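You operate a simulated robot arm through the tools that you are given. There is no shell and no other tool.

Carry out the task below with a simulated two-armed robot. There is one attempt and no reset: what you move stays moved.

Task
Ready motor three for lifting: fit its eyebolt, blank its socket, close its cover.
Fine: use the black plug; cover shut, then its knob tight; the motor stays unplugged.

It is judged by the outcome, as a careful person would: the job done as asked, and still so three seconds after it is handed in. It fails if anything else is knocked over, pushed out of place, dropped, spilled or broken. Lids that push on must go on centred and level and be pressed home; caps that screw on are set level and turned clockwise until they are tight.

Robot
Two 7-joint arms with fingered hands on one trunk that stands fixed in place. Base frame: the origin is at the foot of the trunk, x ahead of it, y to its left, z up. Readings come in m, rad, newtons and seconds.
The left shoulder is at [0.022, 0.163, 1.166], the right one opposite. With the tool pointing down near the work surface each hand reaches from about 0.1 to 0.88 m from the base axis, measured 20 degrees to its own side. Payload 4 kg a hand.
Tool frame (each hand has its own): the origin (TCP) lies between the finger pads and is the grasp point; the fingertips stand 0.036 m ahead of it; z points along the fingers, y is the line along which they close. The gripper opens to 0.124 m; its body begins 0.042 m behind the TCP. The gripper is a hand of 4 fingers: y runs from the thumb to the fingers, the wrist lies at [-0.015, -0.099, -0.189] in the tool frame, and closing takes about 1.5 s.
Orientation is that of the tool frame in the base frame, as a unit quaternion [x, y, z, w]. With the fingers straight down and the wrist toward the robot, the tool's x, y and z point along [0, 1, 0], [1, 0, 0] and [0, 0, -1] of the base frame.

Tools
- The arms move only by the tool play_rows. It takes "left_increments", "right_increments" or both (then of equal length, played together; a hand with none holds still); each is a list of rows, each an object (a shift or turn left out is 0, a gripper value left out holds the last) with "delta_pos": the shift along the tool's x, y, z in m, a list of three; "rotation": the turn, a rotation vector about the tool's x, y, z in rad, a list of three; "jaw": the gripper command, from -1 (fully open) to 1 (shut), values between in proportion. In form: [{"delta_pos": [tx, ty, tz], "rotation": [ax, ay, az], "jaw": jaw}, ...]. A call has 1 to 20 rows; each row shifts and turns the commanded pose from where the row before left it, along the tool's axes as they then stand. Each row takes 0.2 s and may step no farther than 0.05 m and 0.15 rad from the row before; otherwise, or with a gripper value out of range, the whole call is refused. Where a pose cannot be reached the arm comes as near as it can. A force on the tool above 40 N (or 10 N above the force at the start of the call, whichever is more), or a blocked arm, ends the call early, and 0.2 s more pass. Each finger travels about 0.045 m/s and halts on what it meets, pressing with about 31 N; the grip force reading is that of the motor and also rises with nothing between the fingers. The clock runs only during rows and for 0.2 s after the last one: add rows that do not move to give the fingers time. It gives the time, the measured TCP pose, the force on the tool (base axes), the opening and the grip force at its end, in the units of the frame above (readings bear some noise), with the torque about the TCP (base axes, N m) and any sound that the robot's microphone picked up, and new pictures: "show" is both (left out), scene, wrist or none (wrist: the cameras of the hands that moved).
- Cameras (640 x 400 px; columns grow to the right, rows downward): "scene" is now at [0.1151, 0.0379, 1.4426]; the picture's right is [0.39, -0.92, -0.02], its down [-0.23, -0.07, -0.97] and it looks along [0.89, 0.38, -0.24] (base axes); focal length 336 px, centre (320, 200). "left" rides on the left gripper at [-0.075, -0.086, -0.123] in its tool frame; the picture's right is [-0.70, -0.34, 0.63], its down [0.64, -0.68, 0.35] and it looks along [0.32, 0.65, 0.69] (tool axes); focal length 275 px, centre (320, 200). "right" rides on the right gripper at [0.075, -0.086, -0.123] in its tool frame; the picture's right is [-0.70, 0.34, -0.63], its down [-0.64, -0.68, 0.35] and it looks along [-0.32, 0.65, 0.69] (tool axes); focal length 275 px, centre (320, 200). There is no depth. A picture from a camera that has moved, and an enlarged one, comes with that camera's place and axes in the base frame and with its lens. The place of the scene camera against the robot may be out by one fixed shift of up to 0.025 m in any direction.
- slide_trunk(by): moves the trunk up (or, below 0, down) by that many m; the arms and the scene camera ride with it, the base frame stays. It gives what a move gives, with no picture.
- grasp_type(shape, hand): the hand has 4 fingers and takes this shape, open, in about a second: jaw (thumb against the fingers, like two jaws); tri (thumb and two fingers); tip (a fingertip pinch); poke (one finger out to press); point (the index stretched); flat (the hand flat); cup (the hand cupped); fist (a fist). The gripper value then closes the fingers along that shape, each until it touches; the sizes above hold for jaw. It gives what a move gives, with no picture.
- head_to(pan, tilt): turns the head with the scene camera to pan (to the left, within 1.501 rad either way) and tilt (down, from -0.506 to 1.204), counted from straight ahead of the robot (the tilt from the chest, where the trunk bows). It gives what a move gives, and a new picture of the scene camera.
- enlarge(camera, box): a new picture of the part [left, top, right, bottom] of that camera's present view, enlarged. It takes no simulated time.
- job_done(): hands the job in; it is judged then, once.

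Places have to be worked out from the pictures, the camera data and where the tool is seen. Open the grippers and draw the arms clear of the work before you hand the job in, unless the task says otherwise.

The tools are called after "Emit:" as a command line: name --argument value ..., lists and objects as JSON in quotes. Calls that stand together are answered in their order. play_rows: Moves the arms, as the interface text tells. Its arguments: {"type":"object","properties":{"left_increments":{"type":"array","items":{"type":"object","properties":{"delta_pos":{"type":"array","items":{"type":"number"}},"rotation":{"type":"array","items":{"type":"number"}},"jaw":{"type":"number"}}}},"right_increments":{"type":"array","items":{"type":"object","properties":{"delta_pos":{"type":"array","items":{"type":"number"}},"rotation":{"type":"array","items":{"type":"number"}},"jaw":{"type":"number"}}}},"show":{"type":"string","enum":["both","scene","wrist","none"]}},"required":[]} The other tools are called the same way: slide_trunk (by) moves the trunk up or down; grasp_type (shape, hand) gives the hand a shape; head_to (pan, tilt) turns the head that bears the scene camera; enlarge (camera, box) takes an enlarged picture of a part of a camera's view; job_done () hands the job in.

At the start:

```text
time: 0.0
left_position: [0.5148, 0.5961, 1.4296]
left_ee_rot: [0.707, 0.707, 0.001, 0.001]
left_wrist_force: [-0.9, -0.8, 0.2]
left_moment: [0.02, 0.01, 0.02]
left_opening: 0.1236
left_grip_force: 0.0
left_shape: jaw
right_position: [0.6316, 0.006, 1.3987]
right_ee_rot: [0.707, 0.707, 0.0, 0.0]
right_wrist_force: [0.8, 0.3, -0.7]
right_moment: [0.02, 0.02, 0.03]
right_opening: 0.1236
right_grip_force: 0.0
right_shape: jaw
trunk travel left (down, up): [-0.325, 0.153]
head pan, tilt (commanded): [0.396, 0.19]
```

scene: 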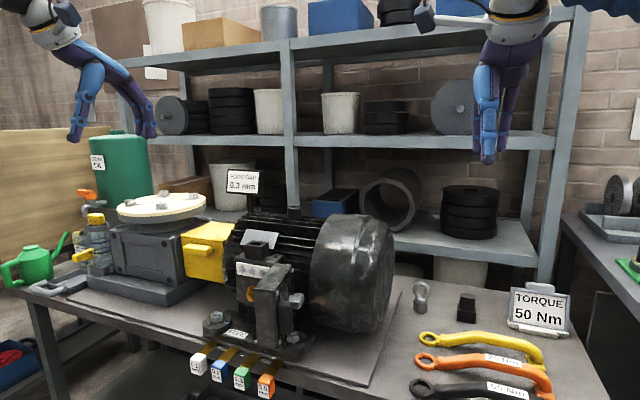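
right: 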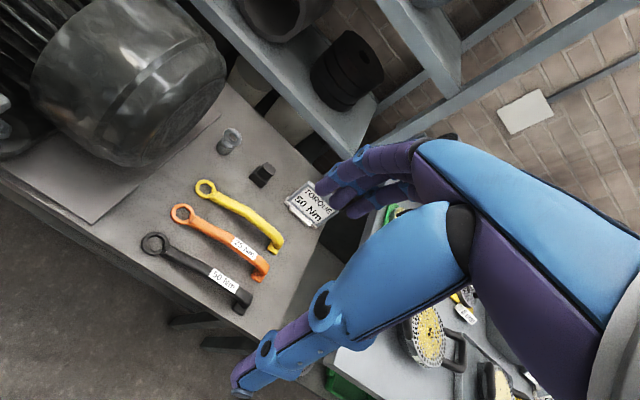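
left: 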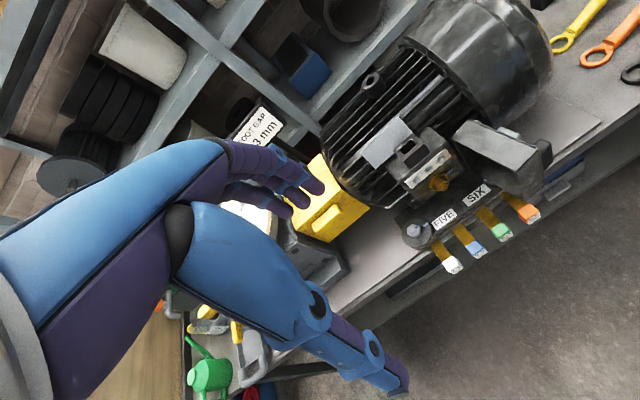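

The pictures show one large motor on a bench, wrenches, an eyebolt-like part and a black plug; I need to find motor three. I'll look around with the head first.

Emit:
head_to --pan -0.6 --tilt 0.5

```text
time: 1.3
left_position: [0.5155, 0.5965, 1.4291]
left_ee_rot: [0.708, 0.707, 0.001, 0.0]
left_wrist_force: [0.5, 0.4, 0.4]
left_moment: [0.01, -0.04, 0.01]
left_opening: 0.1234
left_grip_force: 0.1
left_shape: jaw
right_position: [0.6323, 0.0058, 1.3988]
right_ee_rot: [0.708, 0.707, -0.001, 0.0]
right_wrist_force: [0.1, 0.4, -0.2]
right_moment: [0.04, -0.02, 0.01]
right_opening: 0.1237
right_grip_force: 0.2
right_shape: jaw
trunk travel left (down, up): [-0.325, 0.153]
head pan, tilt (commanded): [-0.6, 0.499]
camera scene: at [0.1027, -0.0494, 1.4147], right [-0.56, -0.83, 0.03], down [-0.45, 0.27, -0.85], along [0.7, -0.5, -0.52], focal length 336 px, centre (320, 200)
```

scene: 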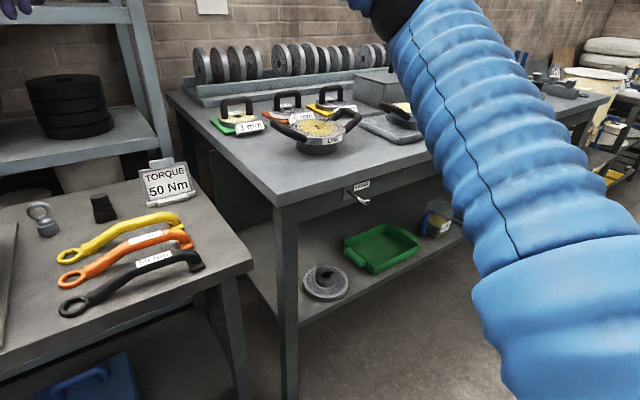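

The eyebolt, black plug and wrenches are on the bench near the torque sign. I'll look further right and left, to check for other motors and labels.

Emit:
head_to --pan -1.4 --tilt 0.5

Emit:
head_to --pan 1.2 --tilt 0.5

Emit:
head_to --pan 0.4 --tilt 0.6

```text
time: 2.4
left_position: [0.5144, 0.596, 1.4286]
left_ee_rot: [0.707, 0.707, 0.0, 0.0]
left_wrist_force: [0.3, 0.1, 0.0]
left_moment: [-0.01, 0.01, 0.0]
left_opening: 0.1235
left_grip_force: 0.1
left_shape: jaw
right_position: [0.6324, 0.0047, 1.3984]
right_ee_rot: [0.707, 0.707, -0.001, -0.001]
right_wrist_force: [0.2, 0.0, 0.8]
right_moment: [-0.03, 0.05, 0.0]
right_opening: 0.1237
right_grip_force: 0.1
right_shape: jaw
trunk travel left (down, up): [-0.325, 0.153]
head pan, tilt (commanded): [-1.4, 0.499]
camera scene: at [0.0432, -0.0877, 1.4181], right [-0.98, -0.17, 0.06], down [-0.13, 0.47, -0.87], along [0.12, -0.87, -0.49], focal length 336 px, centre (320, 200)
```

scene: 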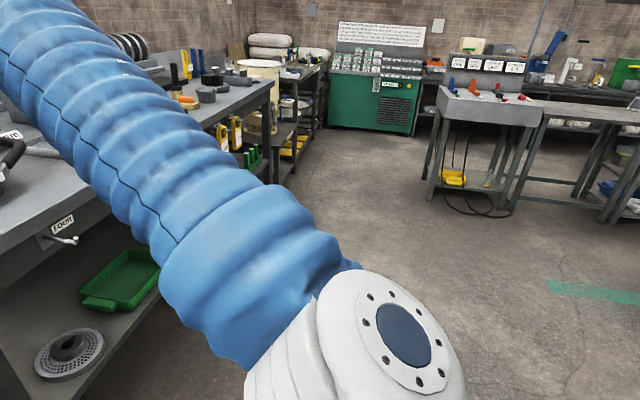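

```text
time: 4.7
left_position: [0.5159, 0.5962, 1.43]
left_ee_rot: [0.707, 0.707, 0.001, 0.001]
left_wrist_force: [1.1, 0.7, 0.2]
left_moment: [-0.02, -0.02, 0.0]
left_opening: 0.1236
left_grip_force: 0.2
left_shape: jaw
right_position: [0.6327, 0.0059, 1.3991]
right_ee_rot: [0.707, 0.707, 0.0, 0.0]
right_wrist_force: [0.1, -0.6, -0.6]
right_moment: [-0.01, -0.01, 0.03]
right_opening: 0.1235
right_grip_force: 0.0
right_shape: jaw
trunk travel left (down, up): [-0.325, 0.153]
head pan, tilt (commanded): [1.201, 0.499]
camera scene: at [0.0606, 0.0868, 1.4171], right [0.93, -0.36, -0.05], down [-0.22, -0.45, -0.87], along [0.29, 0.82, -0.5], focal length 336 px, centre (320, 200)
```

scene: 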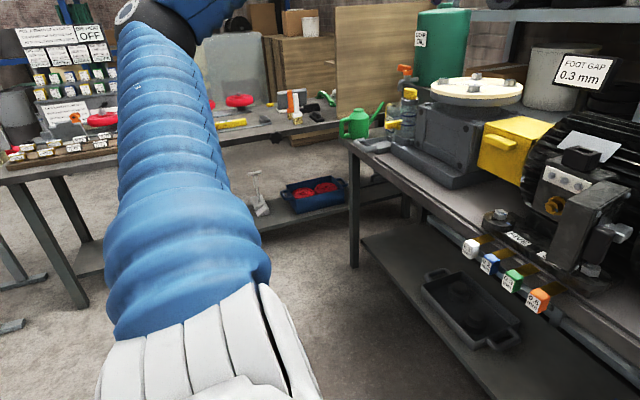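

```text
time: 5.8
left_position: [0.516, 0.5962, 1.4294]
left_ee_rot: [0.707, 0.707, -0.001, 0.0]
left_wrist_force: [-0.1, 0.4, -0.6]
left_moment: [-0.02, -0.02, 0.01]
left_opening: 0.1236
left_grip_force: 0.0
left_shape: jaw
right_position: [0.6318, 0.0058, 1.3986]
right_ee_rot: [0.707, 0.707, -0.001, 0.0]
right_wrist_force: [0.1, -0.8, 0.1]
right_moment: [-0.01, -0.02, 0.02]
right_opening: 0.1235
right_grip_force: 0.1
right_shape: jaw
trunk travel left (down, up): [-0.325, 0.153]
head pan, tilt (commanded): [0.4, 0.6]
camera scene: at [0.1084, 0.0364, 1.4052], right [0.39, -0.92, -0.02], down [-0.57, -0.22, -0.79], along [0.73, 0.32, -0.61], focal length 336 px, centre (320, 200)
```

scene: 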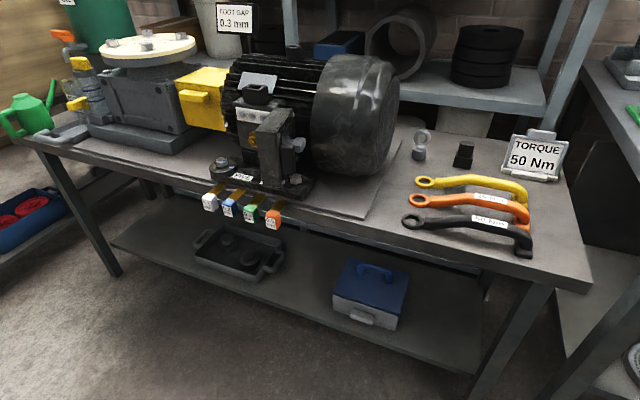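

The big motor has a terminal box with what seems a swung-open cover with a knob. I'll enlarge several regions.

Emit:
enlarge --camera "scene" --box '[180, 40, 420, 230]'

Emit:
enlarge --camera "scene" --box '[390, 110, 590, 270]'

Emit:
enlarge --camera "left" --box '[320, 60, 560, 280]'

Emit:
enlarge --camera "right" --box '[130, 100, 350, 240]'

```text
2.11 times, centred on (300, 135) of scene
camera zoom: at [0.1084, 0.0364, 1.4052], right [0.39, -0.92, -0.02], down [-0.57, -0.22, -0.79], along [0.73, 0.32, -0.61], focal length 708 px, centre (362, 337)
```

zoom: 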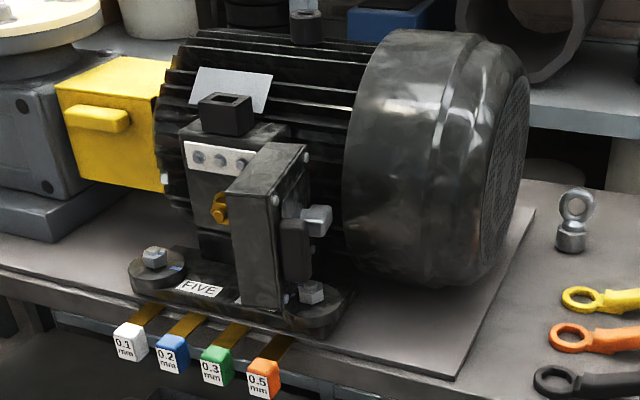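

```text
2.50 times, centred on (490, 190) of scene
camera zoom: at [0.1084, 0.0364, 1.4052], right [0.39, -0.92, -0.02], down [-0.57, -0.22, -0.79], along [0.73, 0.32, -0.61], focal length 840 px, centre (-105, 225)
```

zoom: 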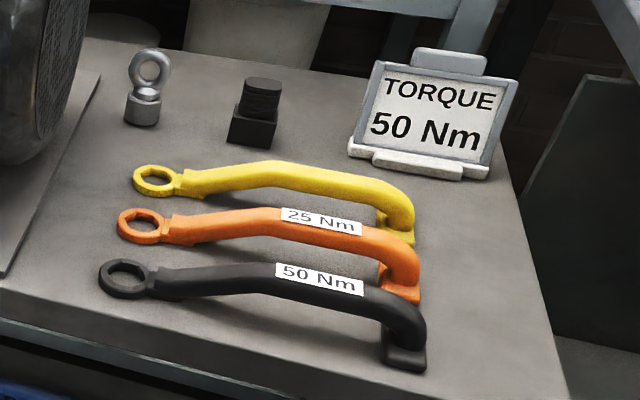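

```text
1.82 times, centred on (440, 170) of left
camera zoom: at [0.4306, 0.5214, 1.5532], right [-0.34, -0.7, -0.63], down [-0.68, 0.64, -0.35], along [0.65, 0.32, -0.69], focal length 500 px, centre (102, 254)
```

zoom: 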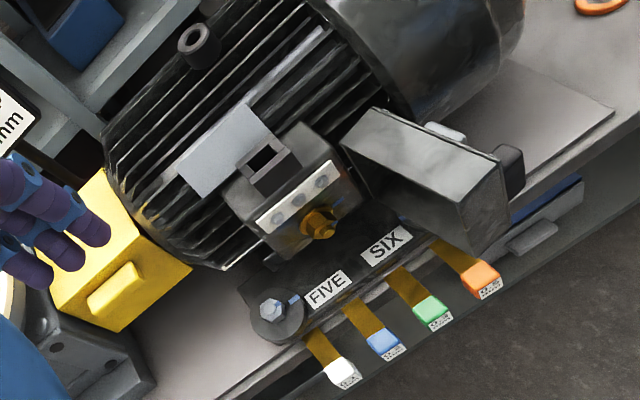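

```text
2.86 times, centred on (240, 170) of right
camera zoom: at [0.5459, 0.0805, 1.5208], right [0.34, -0.7, 0.63], down [-0.68, -0.64, -0.35], along [0.65, -0.32, -0.69], focal length 786 px, centre (549, 286)
```

zoom: 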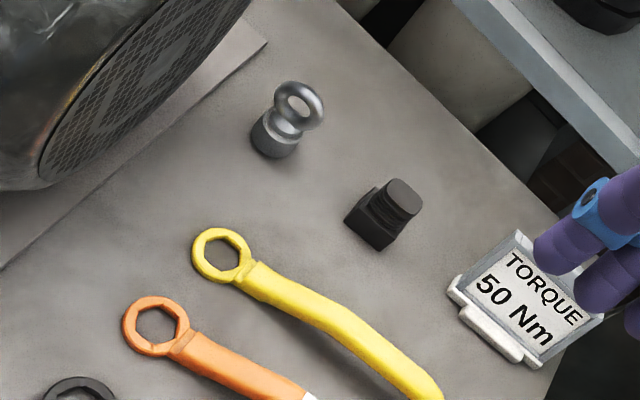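

The motor on the bench has an open hinged terminal-box cover, a socket on its box, and a boss on top for the eyebolt. I'll check the rest of the room for anything labelled "three".

Emit:
enlarge --camera "left" --box '[350, 60, 450, 130]'

Emit:
enlarge --camera "left" --box '[350, 100, 490, 200]'

Emit:
enlarge --camera "left" --box '[440, 100, 560, 200]'

Emit:
enlarge --camera "right" --box '[200, 110, 300, 200]'

Emit:
enlarge --camera "scene" --box '[220, 60, 320, 140]'

Emit:
enlarge --camera "scene" --box '[220, 100, 320, 190]'

Emit:
enlarge --camera "scene" --box '[400, 110, 500, 190]'

```text
5.71 times, centred on (400, 95) of left
camera zoom: at [0.4306, 0.5214, 1.5532], right [-0.34, -0.7, -0.63], down [-0.68, 0.64, -0.35], along [0.65, 0.32, -0.69], focal length 1573 px, centre (-137, 800)
```

zoom: 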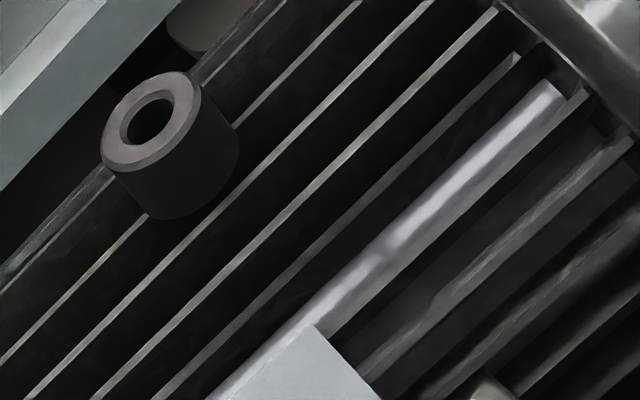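

```text
4.00 times, centred on (420, 150) of left
camera zoom: at [0.4306, 0.5214, 1.5532], right [-0.34, -0.7, -0.63], down [-0.68, 0.64, -0.35], along [0.65, 0.32, -0.69], focal length 1101 px, centre (-80, 400)
```

zoom: 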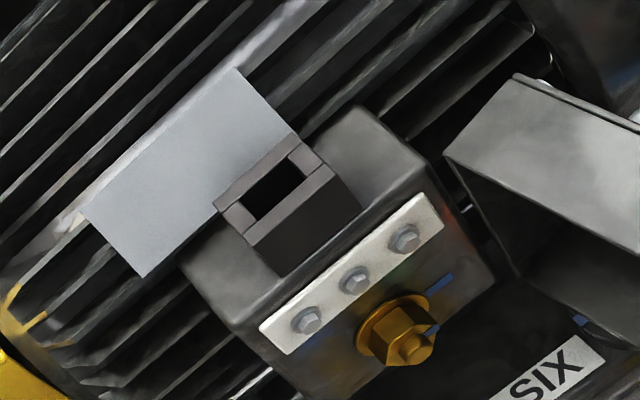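

```text
4.00 times, centred on (500, 150) of left
camera zoom: at [0.4306, 0.5214, 1.5532], right [-0.34, -0.7, -0.63], down [-0.68, 0.64, -0.35], along [0.65, 0.32, -0.69], focal length 1101 px, centre (-400, 400)
```

zoom: 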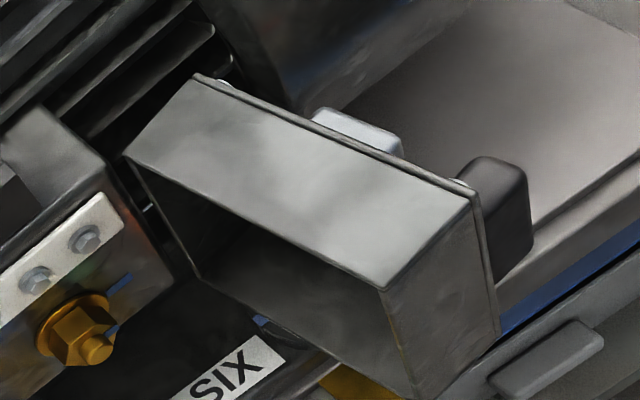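

```text
4.44 times, centred on (250, 155) of right
camera zoom: at [0.5459, 0.0805, 1.5208], right [0.34, -0.7, 0.63], down [-0.68, -0.64, -0.35], along [0.65, -0.32, -0.69], focal length 1224 px, centre (631, 400)
```

zoom: 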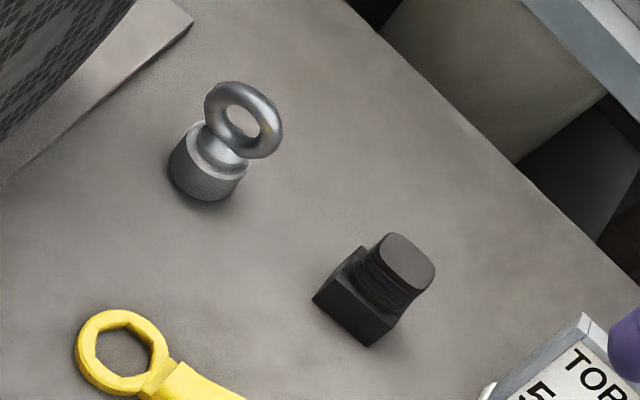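

```text
5.00 times, centred on (270, 100) of scene
camera zoom: at [0.1084, 0.0364, 1.4052], right [0.39, -0.92, -0.02], down [-0.57, -0.22, -0.79], along [0.73, 0.32, -0.61], focal length 1681 px, centre (570, 700)
```

zoom: 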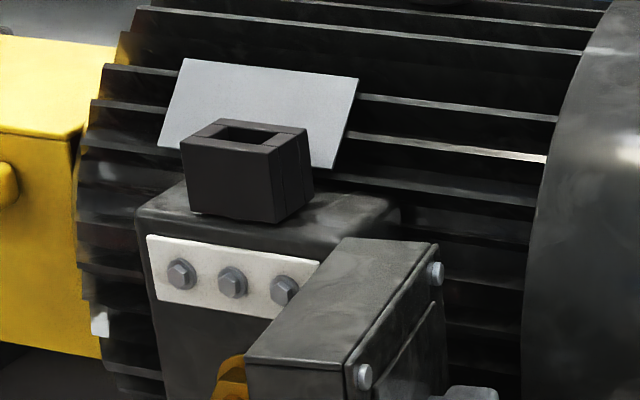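

```text
4.44 times, centred on (270, 145) of scene
camera zoom: at [0.1084, 0.0364, 1.4052], right [0.39, -0.92, -0.02], down [-0.57, -0.22, -0.79], along [0.73, 0.32, -0.61], focal length 1494 px, centre (542, 444)
```

zoom: 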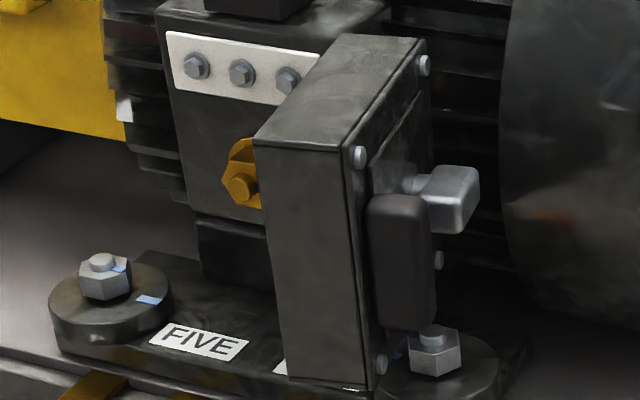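

```text
5.00 times, centred on (450, 150) of scene
camera zoom: at [0.1084, 0.0364, 1.4052], right [0.39, -0.92, -0.02], down [-0.57, -0.22, -0.79], along [0.73, 0.32, -0.61], focal length 1681 px, centre (-330, 450)
```

zoom: 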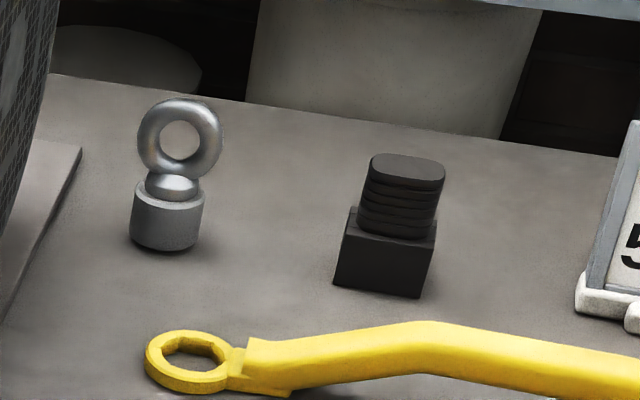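

I believe this is the only reachable motor, but I'll check for labels around the room and the sign near the left machine.

Emit:
head_to --pan 0.75 --tilt 0.35

Emit:
enlarge --camera "scene" --box '[0, 0, 320, 200]'

Emit:
enlarge --camera "scene" --box '[320, 0, 640, 200]'

Emit:
enlarge --camera "scene" --box '[0, 200, 320, 400]'

Emit:
enlarge --camera "scene" --box '[320, 200, 640, 400]'

```text
time: 6.7
left_position: [0.5152, 0.5965, 1.4294]
left_ee_rot: [0.707, 0.708, 0.001, 0.0]
left_wrist_force: [-0.3, -0.5, 0.4]
left_moment: [-0.01, -0.01, -0.01]
left_opening: 0.1236
left_grip_force: 0.1
left_shape: jaw
right_position: [0.6326, 0.0053, 1.3982]
right_ee_rot: [0.707, 0.707, -0.001, 0.0]
right_wrist_force: [-0.6, 0.1, -0.3]
right_moment: [0.0, 0.0, 0.0]
right_opening: 0.1236
right_grip_force: 0.2
right_shape: jaw
trunk travel left (down, up): [-0.325, 0.153]
head pan, tilt (commanded): [0.75, 0.351]
camera scene: at [0.0965, 0.0654, 1.4286], right [0.68, -0.73, -0.04], down [-0.31, -0.23, -0.92], along [0.67, 0.64, -0.38], focal length 336 px, centre (320, 200)
```

scene: 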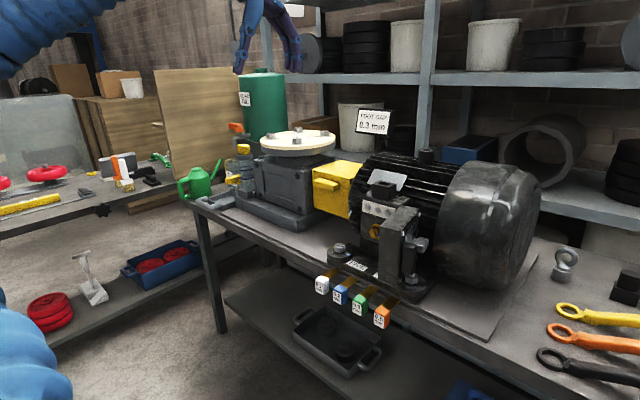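

```text
2.00 times, centred on (160, 100) of scene
camera zoom: at [0.0965, 0.0654, 1.4286], right [0.68, -0.73, -0.04], down [-0.31, -0.23, -0.92], along [0.67, 0.64, -0.38], focal length 672 px, centre (640, 400)
```

zoom: 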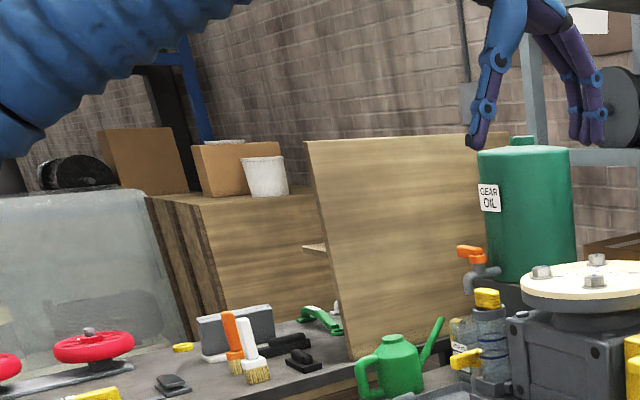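

```text
2.00 times, centred on (480, 100) of scene
camera zoom: at [0.0965, 0.0654, 1.4286], right [0.68, -0.73, -0.04], down [-0.31, -0.23, -0.92], along [0.67, 0.64, -0.38], focal length 672 px, centre (0, 400)
```

zoom: 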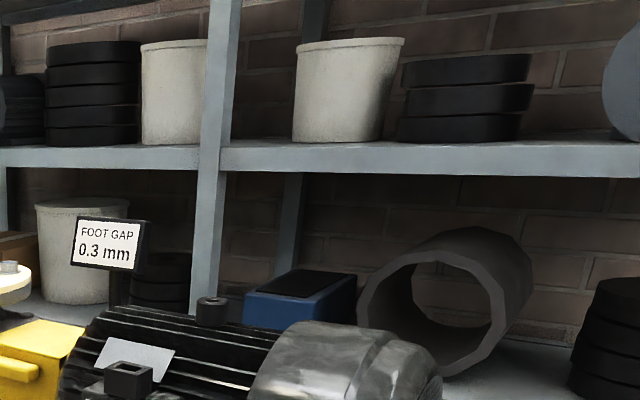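

```text
2.00 times, centred on (160, 300) of scene
camera zoom: at [0.0965, 0.0654, 1.4286], right [0.68, -0.73, -0.04], down [-0.31, -0.23, -0.92], along [0.67, 0.64, -0.38], focal length 672 px, centre (640, 0)
```

zoom: 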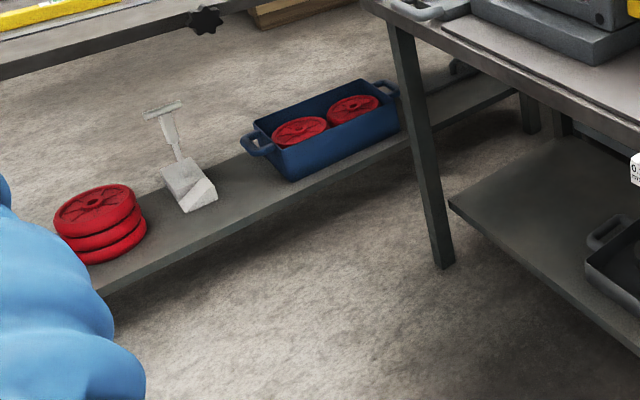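

```text
2.00 times, centred on (480, 300) of scene
camera zoom: at [0.0965, 0.0654, 1.4286], right [0.68, -0.73, -0.04], down [-0.31, -0.23, -0.92], along [0.67, 0.64, -0.38], focal length 672 px, centre (0, 0)
```

zoom: 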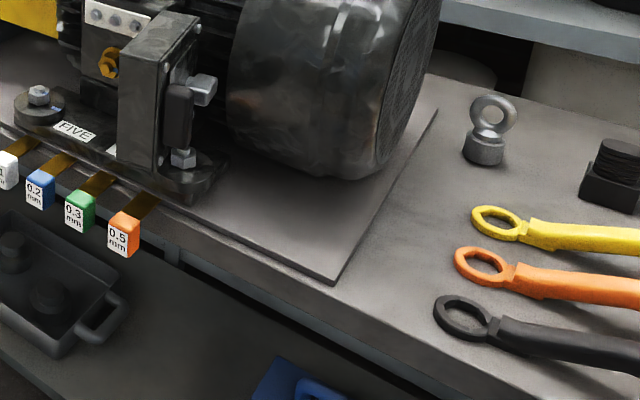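

Only this motor is within reach, with its eyebolt boss on top, socket on its terminal box, and open cover; the eyebolt and black plug stand on the bench near (1.05, 0.1) and (1.05, 0.0). I'll move both hands to get better parallax views.

Emit:
play_rows --right_increments '[{"delta_pos": [0.0123, 0.0197, 0.0333]}, {"delta_pos": [0.0123, 0.0197, 0.0333]}, {"delta_pos": [0.0123, 0.0197, 0.0333]}, {"delta_pos": [0.0123, 0.0197, 0.0333]}, {"delta_pos": [0.0123, 0.0197, 0.0333]}, {"delta_pos": [0.0123, 0.0197, 0.0333]}, {}, {}]' --left_increments '[{"delta_pos": [-0.0333, 0, 0]}, {"delta_pos": [-0.0333, 0, 0]}, {"delta_pos": [-0.0333, 0, 0]}, {"delta_pos": [-0.0333, 0, 0]}, {"delta_pos": [-0.0333, 0, 0]}, {"delta_pos": [-0.0333, 0, 0]}, {}, {}]' --show "both"

```text
time: 8.5
left_position: [0.5158, 0.3953, 1.428]
left_ee_rot: [0.707, 0.707, 0.001, 0.0]
left_wrist_force: [0.5, 0.4, 0.1]
left_moment: [-0.01, 0.04, 0.01]
left_opening: 0.1238
left_grip_force: 0.0
left_shape: jaw
right_position: [0.7486, 0.0768, 1.1989]
right_ee_rot: [0.707, 0.707, -0.001, -0.001]
right_wrist_force: [-0.5, -0.3, -0.2]
right_moment: [0.05, 0.0, 0.01]
right_opening: 0.1235
right_grip_force: 0.0
right_shape: jaw
trunk travel left (down, up): [-0.325, 0.153]
head pan, tilt (commanded): [0.75, 0.351]
camera scene: at [0.0969, 0.0651, 1.4287], right [0.68, -0.73, -0.04], down [-0.31, -0.23, -0.92], along [0.67, 0.64, -0.38], focal length 336 px, centre (320, 200)
camera right: at [0.661, 0.1519, 1.3202], right [0.34, -0.7, 0.63], down [-0.68, -0.64, -0.35], along [0.65, -0.32, -0.69], focal length 275 px, centre (320, 200)
camera left: at [0.4311, 0.3194, 1.5524], right [-0.34, -0.7, -0.63], down [-0.68, 0.64, -0.35], along [0.65, 0.32, -0.69], focal length 275 px, centre (320, 200)
```

scene: 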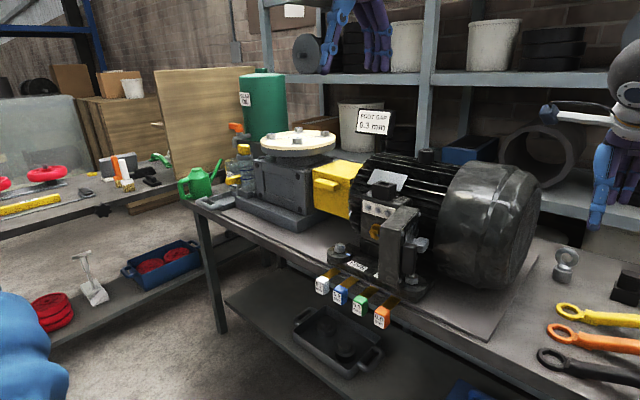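
right: 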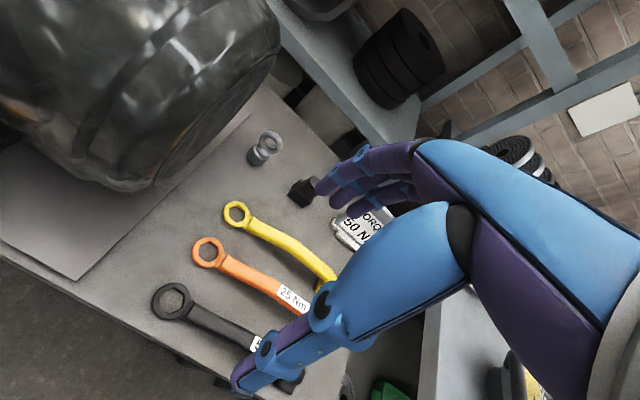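
left: 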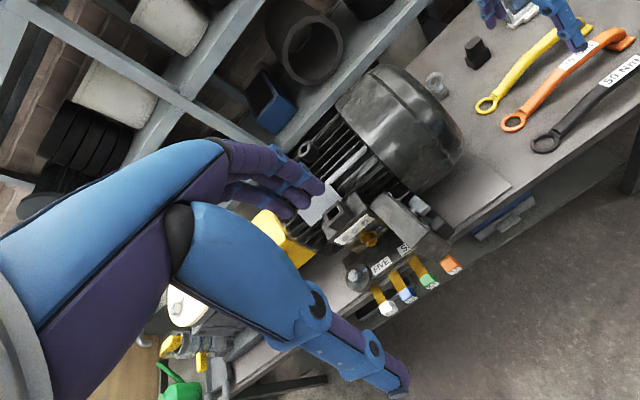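

Both hands moved fine. I'll enlarge the boss, socket and eyebolt in the new wrist views to triangulate.

Emit:
enlarge --camera "left" --box '[280, 110, 440, 260]'

Emit:
enlarge --camera "left" --box '[400, 20, 520, 120]'

Emit:
enlarge --camera "right" --box '[220, 110, 340, 220]'

```text
2.67 times, centred on (360, 185) of left
camera zoom: at [0.4311, 0.3194, 1.5524], right [-0.34, -0.7, -0.63], down [-0.68, 0.64, -0.35], along [0.65, 0.32, -0.69], focal length 734 px, centre (213, 240)
```

zoom: 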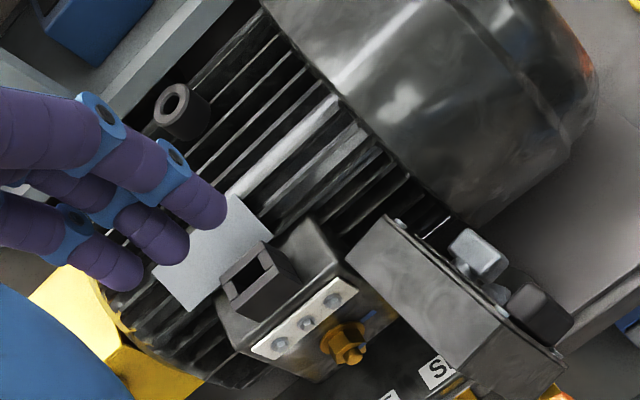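

```text
4.00 times, centred on (460, 70) of left
camera zoom: at [0.4311, 0.3194, 1.5524], right [-0.34, -0.7, -0.63], down [-0.68, 0.64, -0.35], along [0.65, 0.32, -0.69], focal length 1101 px, centre (-240, 720)
```

zoom: 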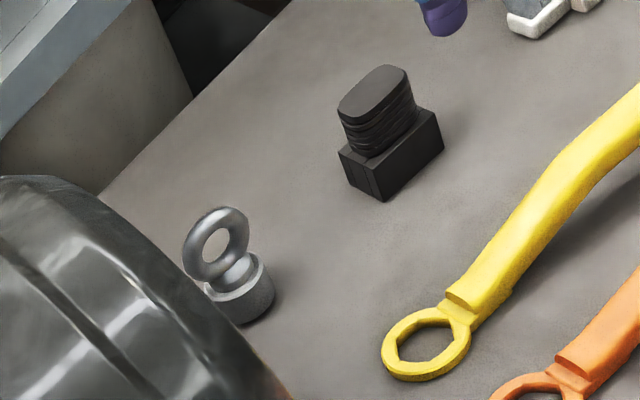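

```text
3.64 times, centred on (280, 165) of right
camera zoom: at [0.661, 0.1519, 1.3202], right [0.34, -0.7, 0.63], down [-0.68, -0.64, -0.35], along [0.65, -0.32, -0.69], focal length 1001 px, centre (466, 327)
```

zoom: 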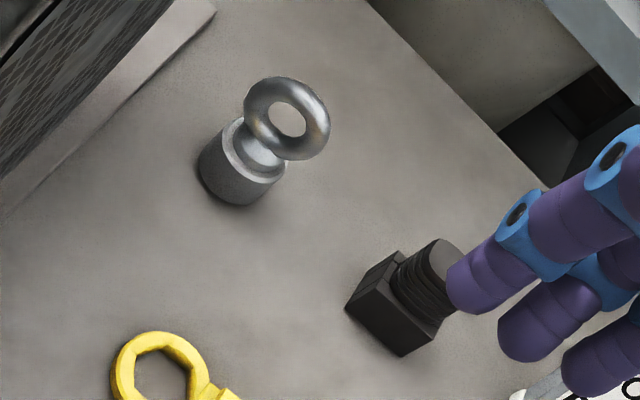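

Triangulated: eyebolt ring centre ≈ (1.070, 0.120, 0.911), plug top ≈ (1.068, −0.010, 0.917), boss hole ≈ (0.937, 0.470, 1.175), socket opening ≈ (0.784, 0.505, 1.118). These are far out, so I'll test the reach of the right arm in free air with the tool pitched 45° forward.

Emit:
play_rows --right_increments '[{"rotation": [-0.131, 0, 0]}, {"rotation": [-0.131, 0, 0]}, {"rotation": [-0.131, 0, 0]}, {"rotation": [-0.131, 0, 0]}, {"rotation": [-0.131, 0, 0]}, {"rotation": [-0.131, 0, 0]}, {"delta_pos": [0, 0.03, 0.03]}, {"delta_pos": [0, 0.03, 0.03]}, {"delta_pos": [0, 0.03, 0.03]}, {"delta_pos": [0, 0.03, 0.03]}, {"delta_pos": [0, 0.03, 0.03]}, {"delta_pos": [0, 0.03, 0.03]}, {}]' --show "both"

```text
time: 11.3
left_position: [0.515, 0.3949, 1.4278]
left_ee_rot: [0.707, 0.707, 0.0, 0.001]
left_wrist_force: [0.2, -0.6, -0.2]
left_moment: [0.0, -0.05, 0.02]
left_opening: 0.1237
left_grip_force: 0.1
left_shape: jaw
right_position: [1.0038, 0.0745, 1.1989]
right_ee_rot: [0.653, 0.653, 0.271, 0.271]
right_wrist_force: [-0.5, -0.4, 0.5]
right_moment: [0.03, 0.0, 0.03]
right_opening: 0.1239
right_grip_force: 0.1
right_shape: jaw
trunk travel left (down, up): [-0.325, 0.153]
head pan, tilt (commanded): [0.75, 0.351]
camera scene: at [0.0958, 0.065, 1.4288], right [0.68, -0.73, -0.04], down [-0.3, -0.23, -0.92], along [0.67, 0.64, -0.38], focal length 336 px, centre (320, 200)
camera right: at [0.855, 0.1499, 1.2241], right [-0.21, -0.7, 0.69], down [-0.24, -0.64, -0.73], along [0.95, -0.32, -0.03], focal length 275 px, centre (320, 200)
```

scene: 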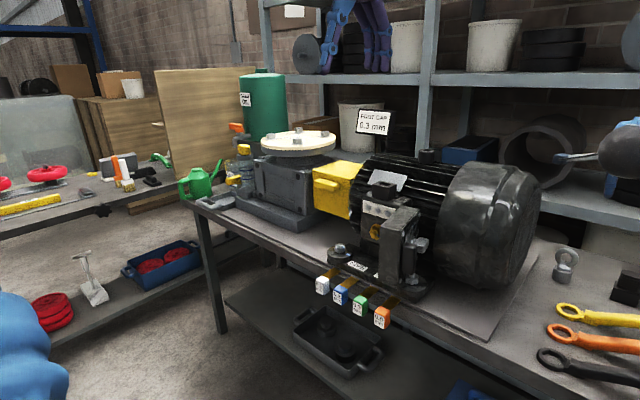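
right: 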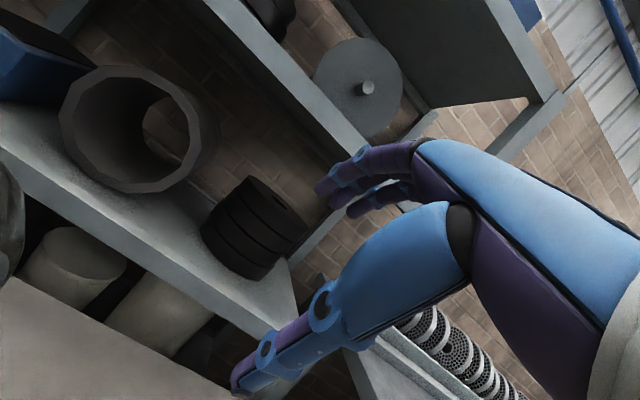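

It reached x = 1.004 easily. I'll push on to x ≈ 1.09 to see the limit.

Emit:
play_rows --right_increments '[{"delta_pos": [0.015, 0.02, 0.02]}, {"delta_pos": [0.015, 0.02, 0.02]}, {"delta_pos": [0.015, 0.02, 0.02]}, {}]' --show "none"

```text
time: 12.3
left_position: [0.5154, 0.3939, 1.4278]
left_ee_rot: [0.707, 0.707, 0.001, 0.0]
left_wrist_force: [0.7, -1.0, 0.8]
left_moment: [0.04, -0.01, 0.02]
left_opening: 0.1237
left_grip_force: 0.1
left_shape: jaw
right_position: [1.0876, 0.1231, 1.1986]
right_ee_rot: [0.654, 0.653, 0.271, 0.27]
right_wrist_force: [0.1, -0.5, 0.1]
right_moment: [0.01, -0.01, 0.07]
right_opening: 0.1239
right_grip_force: 0.0
right_shape: jaw
trunk travel left (down, up): [-0.325, 0.153]
head pan, tilt (commanded): [0.75, 0.351]
```

Reach at 45° pitch is fine at x = 1.09. Now I'll rotate back toward straight down in place, to see if tool-down is reachable out here.

Emit:
play_rows --right_increments '[{"rotation": [0.131, 0, 0]}, {"rotation": [0.131, 0, 0]}, {"rotation": [0.131, 0, 0]}, {"rotation": [0.131, 0, 0]}, {"rotation": [0.131, 0, 0]}, {"rotation": [0.131, 0, 0]}, {}, {}]' --show "none"

```text
time: 14.1
left_position: [0.516, 0.3939, 1.4284]
left_ee_rot: [0.707, 0.707, 0.0, 0.0]
left_wrist_force: [0.2, 0.5, -0.1]
left_moment: [0.01, 0.03, -0.02]
left_opening: 0.1236
left_grip_force: 0.1
left_shape: jaw
right_position: [1.0535, 0.1094, 1.1841]
right_ee_rot: [0.707, 0.707, 0.022, 0.023]
right_wrist_force: [-0.5, 0.3, 0.5]
right_moment: [-0.02, -0.01, 0.03]
right_opening: 0.1238
right_grip_force: 0.0
right_shape: jaw
right hand out of reach, approached as far as the arm can: row 4, 5, 6
trunk travel left (down, up): [-0.325, 0.153]
head pan, tilt (commanded): [0.75, 0.351]
```

Tool-down is nearly reachable at (1.05, 0.11, 1.18), so max reach is about 0.99 m from the shoulder; the left arm will manage tool-down at the eyebolt. I'll retract the right arm out of the way first.

Emit:
play_rows --right_increments '[{"delta_pos": [-0.02, -0.045, 0]}, {"delta_pos": [-0.02, -0.045, 0]}, {"delta_pos": [-0.02, -0.045, 0]}, {"delta_pos": [-0.02, -0.045, 0]}, {"delta_pos": [-0.02, -0.045, 0]}, {"delta_pos": [-0.02, -0.045, 0]}, {"delta_pos": [-0.02, -0.045, 0]}, {"delta_pos": [-0.02, -0.045, 0]}, {"delta_pos": [-0.02, -0.045, 0]}, {"delta_pos": [-0.02, -0.045, 0]}, {"delta_pos": [-0.02, -0.045, 0]}, {"delta_pos": [-0.02, -0.045, 0]}, {"delta_pos": [-0.04, 0, 0]}, {"delta_pos": [-0.04, 0, 0]}, {"delta_pos": [-0.04, 0, 0]}]' --show "none"

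Emit:
head_to --pan 0.25 --tilt 0.5

```text
time: 17.3
left_position: [0.5152, 0.3935, 1.4289]
left_ee_rot: [0.706, 0.708, 0.0, -0.001]
left_wrist_force: [0.2, 0.3, -0.6]
left_moment: [0.02, -0.03, 0.0]
left_opening: 0.1236
left_grip_force: 0.1
left_shape: jaw
right_position: [1.0817, 0.0124, 1.1871]
right_ee_rot: [0.707, 0.707, 0.023, 0.022]
right_wrist_force: [-0.7, 0.4, 0.7]
right_moment: [0.02, -0.01, 0.06]
right_opening: 0.1238
right_grip_force: 0.1
right_shape: jaw
right hand out of reach, approached as far as the arm can: row 1, 2, 3, 4, 5, 6, 7, 8, 9, 10, 11, 12, 13, 14, 15
trunk travel left (down, up): [-0.325, 0.153]
head pan, tilt (commanded): [0.75, 0.351]
```

```text
time: 18.2
left_position: [0.5161, 0.3941, 1.4282]
left_ee_rot: [0.707, 0.707, -0.001, 0.0]
left_wrist_force: [0.0, 1.6, 0.1]
left_moment: [0.02, -0.02, 0.02]
left_opening: 0.1237
left_grip_force: 0.1
left_shape: jaw
right_position: [1.0816, 0.0128, 1.1875]
right_ee_rot: [0.707, 0.707, 0.021, 0.022]
right_wrist_force: [-0.5, 0.1, 0.6]
right_moment: [0.02, -0.01, 0.02]
right_opening: 0.1238
right_grip_force: 0.1
right_shape: jaw
trunk travel left (down, up): [-0.325, 0.153]
head pan, tilt (commanded): [0.25, 0.499]
camera scene: at [0.1159, 0.0243, 1.4139], right [0.25, -0.97, -0.01], down [-0.51, -0.12, -0.85], along [0.82, 0.22, -0.53], focal length 336 px, centre (320, 200)
```

scene: 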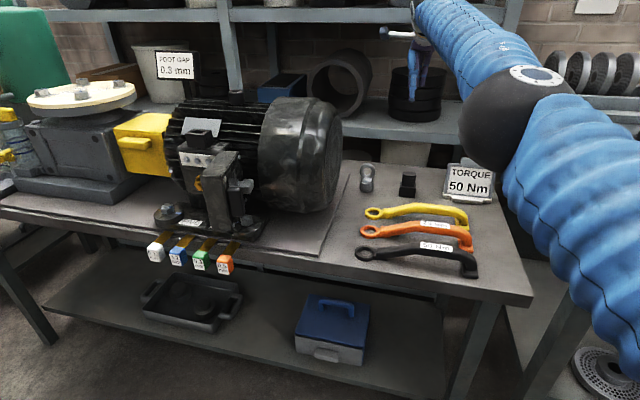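

The right arm is stuck at its straight-elbow singularity (it slid sideways but did not retract). I'll pitch the tool forward again, which worked before, to free the elbow.

Emit:
play_rows --right_increments '[{"rotation": [-0.131, 0, 0]}, {"rotation": [-0.131, 0, 0]}, {}]' --show "none"

```text
time: 19.0
left_position: [0.516, 0.3948, 1.4287]
left_ee_rot: [0.707, 0.707, 0.0, 0.0]
left_wrist_force: [-0.5, 0.1, -0.3]
left_moment: [0.02, -0.02, 0.02]
left_opening: 0.1236
left_grip_force: 0.1
left_shape: jaw
right_position: [1.1052, 0.0177, 1.1921]
right_ee_rot: [0.704, 0.704, 0.067, 0.068]
right_wrist_force: [0.0, 0.5, 0.0]
right_moment: [-0.01, -0.03, -0.03]
right_opening: 0.124
right_grip_force: 0.1
right_shape: jaw
right hand out of reach, approached as far as the arm can: row 1, 2
trunk travel left (down, up): [-0.325, 0.153]
head pan, tilt (commanded): [0.25, 0.499]
```

Still stuck straight. I'll try a combined up-and-back motion so the elbow bends.

Emit:
play_rows --right_increments '[{"delta_pos": [0, -0.02, -0.04]}, {"delta_pos": [0, -0.02, -0.04]}, {"delta_pos": [0, -0.02, -0.04]}, {"delta_pos": [0, -0.02, -0.04]}, {}]' --show "scene"

```text
time: 20.2
left_position: [0.5171, 0.3943, 1.4281]
left_ee_rot: [0.707, 0.707, 0.0, -0.001]
left_wrist_force: [0.1, 0.2, -0.5]
left_moment: [0.01, -0.03, 0.0]
left_opening: 0.1236
left_grip_force: 0.1
left_shape: jaw
right_position: [1.0551, 0.0317, 1.3527]
right_ee_rot: [0.705, 0.703, 0.066, 0.067]
right_wrist_force: [0.7, 0.4, 0.3]
right_moment: [-0.01, 0.04, -0.01]
right_opening: 0.1238
right_grip_force: 0.1
right_shape: jaw
right hand out of reach, approached as far as the arm can: row 1, 2, 3, 4
trunk travel left (down, up): [-0.325, 0.153]
head pan, tilt (commanded): [0.25, 0.499]
camera scene: at [0.1171, 0.0243, 1.4136], right [0.25, -0.97, -0.01], down [-0.51, -0.12, -0.85], along [0.82, 0.22, -0.53], focal length 336 px, centre (320, 200)
```

scene: 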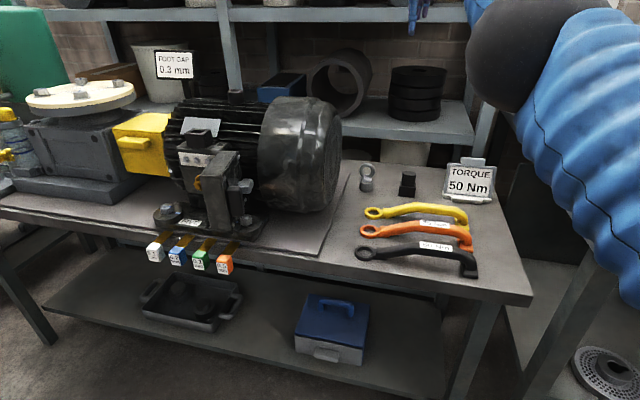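

I'll test a single small backward step to understand how the command behaves.

Emit:
play_rows --right_increments '[{"delta_pos": [0, -0.03, 0]}, {}, {}]' --show "none"

Emit:
play_rows --right_increments '[{"delta_pos": [0, 0, -0.04]}, {"delta_pos": [0, 0, -0.04]}, {}, {}]' --show "none"

```text
time: 21.0
left_position: [0.5148, 0.3961, 1.4299]
left_ee_rot: [0.707, 0.707, 0.0, 0.0]
left_wrist_force: [-0.1, -0.1, 0.2]
left_moment: [-0.01, -0.02, -0.01]
left_opening: 0.1236
left_grip_force: 0.0
left_shape: jaw
right_position: [1.0513, 0.0346, 1.3576]
right_ee_rot: [0.704, 0.704, 0.066, 0.068]
right_wrist_force: [-0.3, -1.2, 0.7]
right_moment: [-0.02, 0.02, -0.02]
right_opening: 0.1238
right_grip_force: 0.1
right_shape: jaw
right hand out of reach, approached as far as the arm can: row 1
trunk travel left (down, up): [-0.325, 0.153]
head pan, tilt (commanded): [0.25, 0.499]
```

```text
time: 22.0
left_position: [0.5147, 0.3946, 1.4288]
left_ee_rot: [0.707, 0.707, 0.0, -0.001]
left_wrist_force: [0.1, 0.4, 0.8]
left_moment: [-0.01, 0.0, 0.01]
left_opening: 0.1237
left_grip_force: 0.0
left_shape: jaw
right_position: [1.0226, 0.0319, 1.4241]
right_ee_rot: [0.704, 0.704, 0.067, 0.068]
right_wrist_force: [-0.6, 0.7, 0.9]
right_moment: [-0.02, 0.02, -0.03]
right_opening: 0.1238
right_grip_force: 0.1
right_shape: jaw
right hand out of reach, approached as far as the arm can: row 1, 2
trunk travel left (down, up): [-0.325, 0.153]
head pan, tilt (commanded): [0.25, 0.499]
```

The arm is riding its full-reach sphere. I'll try a sideways-plus-inward motion to bend the elbow.

Emit:
play_rows --right_increments '[{"delta_pos": [-0.035, -0.035, 0]}, {"delta_pos": [-0.035, -0.035, 0]}, {"delta_pos": [-0.035, -0.035, 0]}, {}, {}]' --show "none"

Emit:
play_rows --right_increments '[{"delta_pos": [0, -0.035, 0.035]}, {"delta_pos": [0, -0.035, 0.035]}, {"delta_pos": [0, -0.035, 0.035]}, {}, {}]' --show "none"

```text
time: 23.2
left_position: [0.5151, 0.395, 1.4293]
left_ee_rot: [0.707, 0.708, 0.0, 0.0]
left_wrist_force: [-0.2, -0.9, -0.2]
left_moment: [0.02, 0.01, 0.02]
left_opening: 0.1237
left_grip_force: 0.1
left_shape: jaw
right_position: [1.0228, 0.0263, 1.4248]
right_ee_rot: [0.704, 0.704, 0.067, 0.068]
right_wrist_force: [-0.6, 0.9, 0.0]
right_moment: [-0.01, 0.02, 0.0]
right_opening: 0.1238
right_grip_force: 0.1
right_shape: jaw
right hand out of reach, approached as far as the arm can: row 1, 2, 3
trunk travel left (down, up): [-0.325, 0.153]
head pan, tilt (commanded): [0.25, 0.499]
```

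```text
time: 24.4
left_position: [0.5166, 0.395, 1.428]
left_ee_rot: [0.707, 0.707, 0.0, 0.0]
left_wrist_force: [0.0, 0.3, -0.5]
left_moment: [0.01, 0.02, 0.0]
left_opening: 0.1237
left_grip_force: 0.0
left_shape: jaw
right_position: [1.0299, 0.0345, 1.4086]
right_ee_rot: [0.704, 0.704, 0.066, 0.068]
right_wrist_force: [-0.2, 0.6, 0.1]
right_moment: [0.0, 0.0, 0.0]
right_opening: 0.124
right_grip_force: 0.0
right_shape: jaw
right hand out of reach, approached as far as the arm can: row 1, 2, 3
trunk travel left (down, up): [-0.325, 0.153]
head pan, tilt (commanded): [0.25, 0.499]
```

I'll pitch forward substantially: at 45° pitch this position is well within reach, so the elbow should unlock.

Emit:
play_rows --right_increments '[{"rotation": [-0.14, 0, 0]}, {"rotation": [-0.14, 0, 0]}, {"rotation": [-0.14, 0, 0]}, {"rotation": [-0.14, 0, 0]}, {}, {}]' --show "none"

```text
time: 25.8
left_position: [0.5163, 0.3938, 1.4285]
left_ee_rot: [0.708, 0.707, 0.0, 0.0]
left_wrist_force: [-0.1, 0.2, 0.7]
left_moment: [-0.02, -0.02, 0.02]
left_opening: 0.1236
left_grip_force: 0.1
left_shape: jaw
right_position: [1.0296, 0.034, 1.4088]
right_ee_rot: [0.675, 0.673, 0.211, 0.214]
right_wrist_force: [0.0, -0.2, 0.3]
right_moment: [0.01, 0.03, 0.02]
right_opening: 0.1238
right_grip_force: 0.1
right_shape: jaw
right hand out of reach, approached as far as the arm can: row 1, 2
trunk travel left (down, up): [-0.325, 0.153]
head pan, tilt (commanded): [0.25, 0.499]
```

The elbow is free again (commands are re-based at the reached pose, so I must avoid over-reaching). Now I retract the right arm at this pitch.

Emit:
play_rows --right_increments '[{"delta_pos": [-0.02, -0.0328, -0.0229]}, {"delta_pos": [-0.02, -0.0328, -0.0229]}, {"delta_pos": [-0.02, -0.0328, -0.0229]}, {"delta_pos": [-0.02, -0.0328, -0.0229]}, {"delta_pos": [-0.02, -0.0328, -0.0229]}, {"delta_pos": [-0.02, -0.0328, -0.0229]}, {"delta_pos": [-0.02, -0.0328, -0.0229]}, {"delta_pos": [-0.02, -0.0328, -0.0229]}, {"delta_pos": [-0.02, -0.0328, -0.0229]}, {"delta_pos": [-0.02, -0.0328, -0.0229]}, {"delta_pos": [-0.02, -0.0328, -0.0229]}, {"delta_pos": [-0.02, -0.0328, -0.0229]}, {}]' --show "scene"

```text
time: 28.6
left_position: [0.5163, 0.3952, 1.4283]
left_ee_rot: [0.707, 0.707, 0.0, 0.001]
left_wrist_force: [0.3, -0.6, 0.0]
left_moment: [0.01, -0.02, 0.01]
left_opening: 0.1239
left_grip_force: 0.1
left_shape: jaw
right_position: [0.5526, -0.2031, 1.4051]
right_ee_rot: [0.674, 0.675, 0.212, 0.213]
right_wrist_force: [0.8, 0.1, -0.8]
right_moment: [0.01, -0.01, -0.01]
right_opening: 0.1238
right_grip_force: 0.0
right_shape: jaw
trunk travel left (down, up): [-0.325, 0.153]
head pan, tilt (commanded): [0.25, 0.499]
camera scene: at [0.1164, 0.0248, 1.4138], right [0.25, -0.97, -0.01], down [-0.51, -0.12, -0.85], along [0.82, 0.22, -0.53], focal length 336 px, centre (320, 200)
```

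scene: 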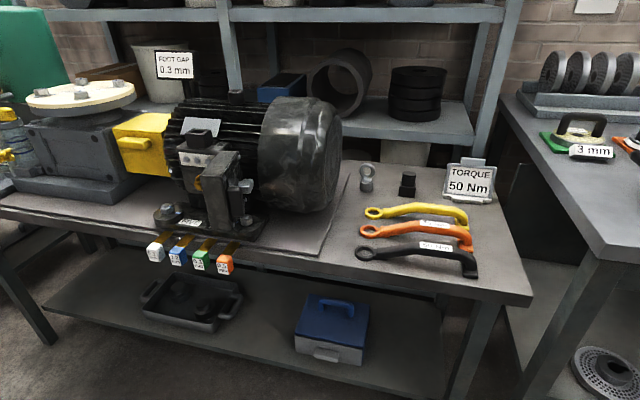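

Right arm is clear. Now I bring the left hand around to the right side, above and in front of the eyebolt, for close inspection.

Emit:
play_rows --left_increments '[{"delta_pos": [-0.036, 0, 0.0222]}, {"delta_pos": [-0.036, 0, 0.0222]}, {"delta_pos": [-0.036, 0, 0.0222]}, {"delta_pos": [-0.036, 0, 0.0222]}, {"delta_pos": [-0.036, 0, 0.0222]}, {"delta_pos": [-0.036, 0, 0.0222]}, {"delta_pos": [-0.036, 0, 0.0222]}, {"delta_pos": [-0.036, 0, 0.0222]}, {"delta_pos": [-0.036, 0, 0.0222]}, {"delta_pos": [0, 0.0425, 0]}, {"delta_pos": [0, 0.0425, 0]}, {"delta_pos": [0, 0.0425, 0]}, {"delta_pos": [0, 0.0425, 0]}, {"delta_pos": [0, 0.0425, 0]}, {"delta_pos": [0, 0.0425, 0]}, {"delta_pos": [0, 0.0425, 0]}, {"delta_pos": [0, 0.0425, 0]}, {}]' --show "both"

```text
time: 32.4
left_position: [0.7997, 0.0857, 1.2164]
left_ee_rot: [0.707, 0.707, -0.001, 0.001]
left_wrist_force: [-0.9, -0.6, 0.0]
left_moment: [0.01, -0.02, 0.01]
left_opening: 0.1237
left_grip_force: 0.2
left_shape: jaw
left hand out of reach, approached as far as the arm can: row 16, 17
right_position: [0.5534, -0.2031, 1.4061]
right_ee_rot: [0.675, 0.674, 0.211, 0.213]
right_wrist_force: [0.5, -0.2, 0.0]
right_moment: [0.02, 0.06, 0.0]
right_opening: 0.124
right_grip_force: 0.0
right_shape: jaw
trunk travel left (down, up): [-0.325, 0.153]
head pan, tilt (commanded): [0.25, 0.499]
camera scene: at [0.1167, 0.0248, 1.4138], right [0.25, -0.97, -0.01], down [-0.51, -0.12, -0.85], along [0.82, 0.22, -0.53], focal length 336 px, centre (320, 200)
camera left: at [0.7147, 0.0115, 1.3416], right [-0.34, -0.7, -0.63], down [-0.68, 0.64, -0.35], along [0.65, 0.31, -0.69], focal length 275 px, centre (320, 200)
```

scene: 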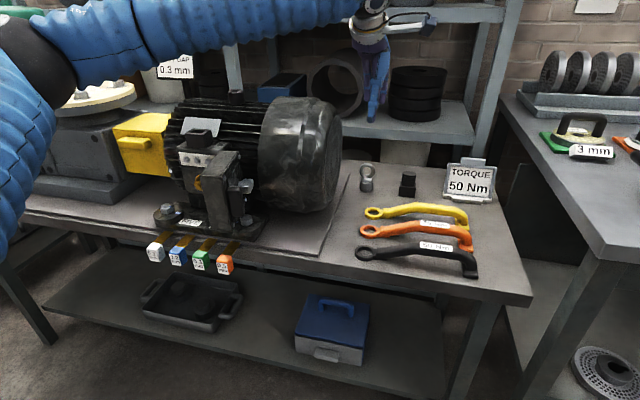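
left: 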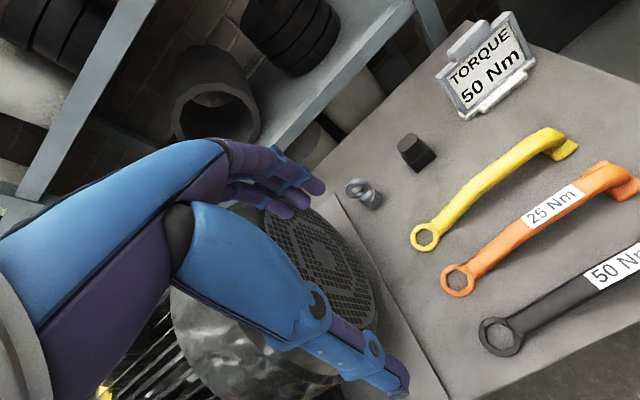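

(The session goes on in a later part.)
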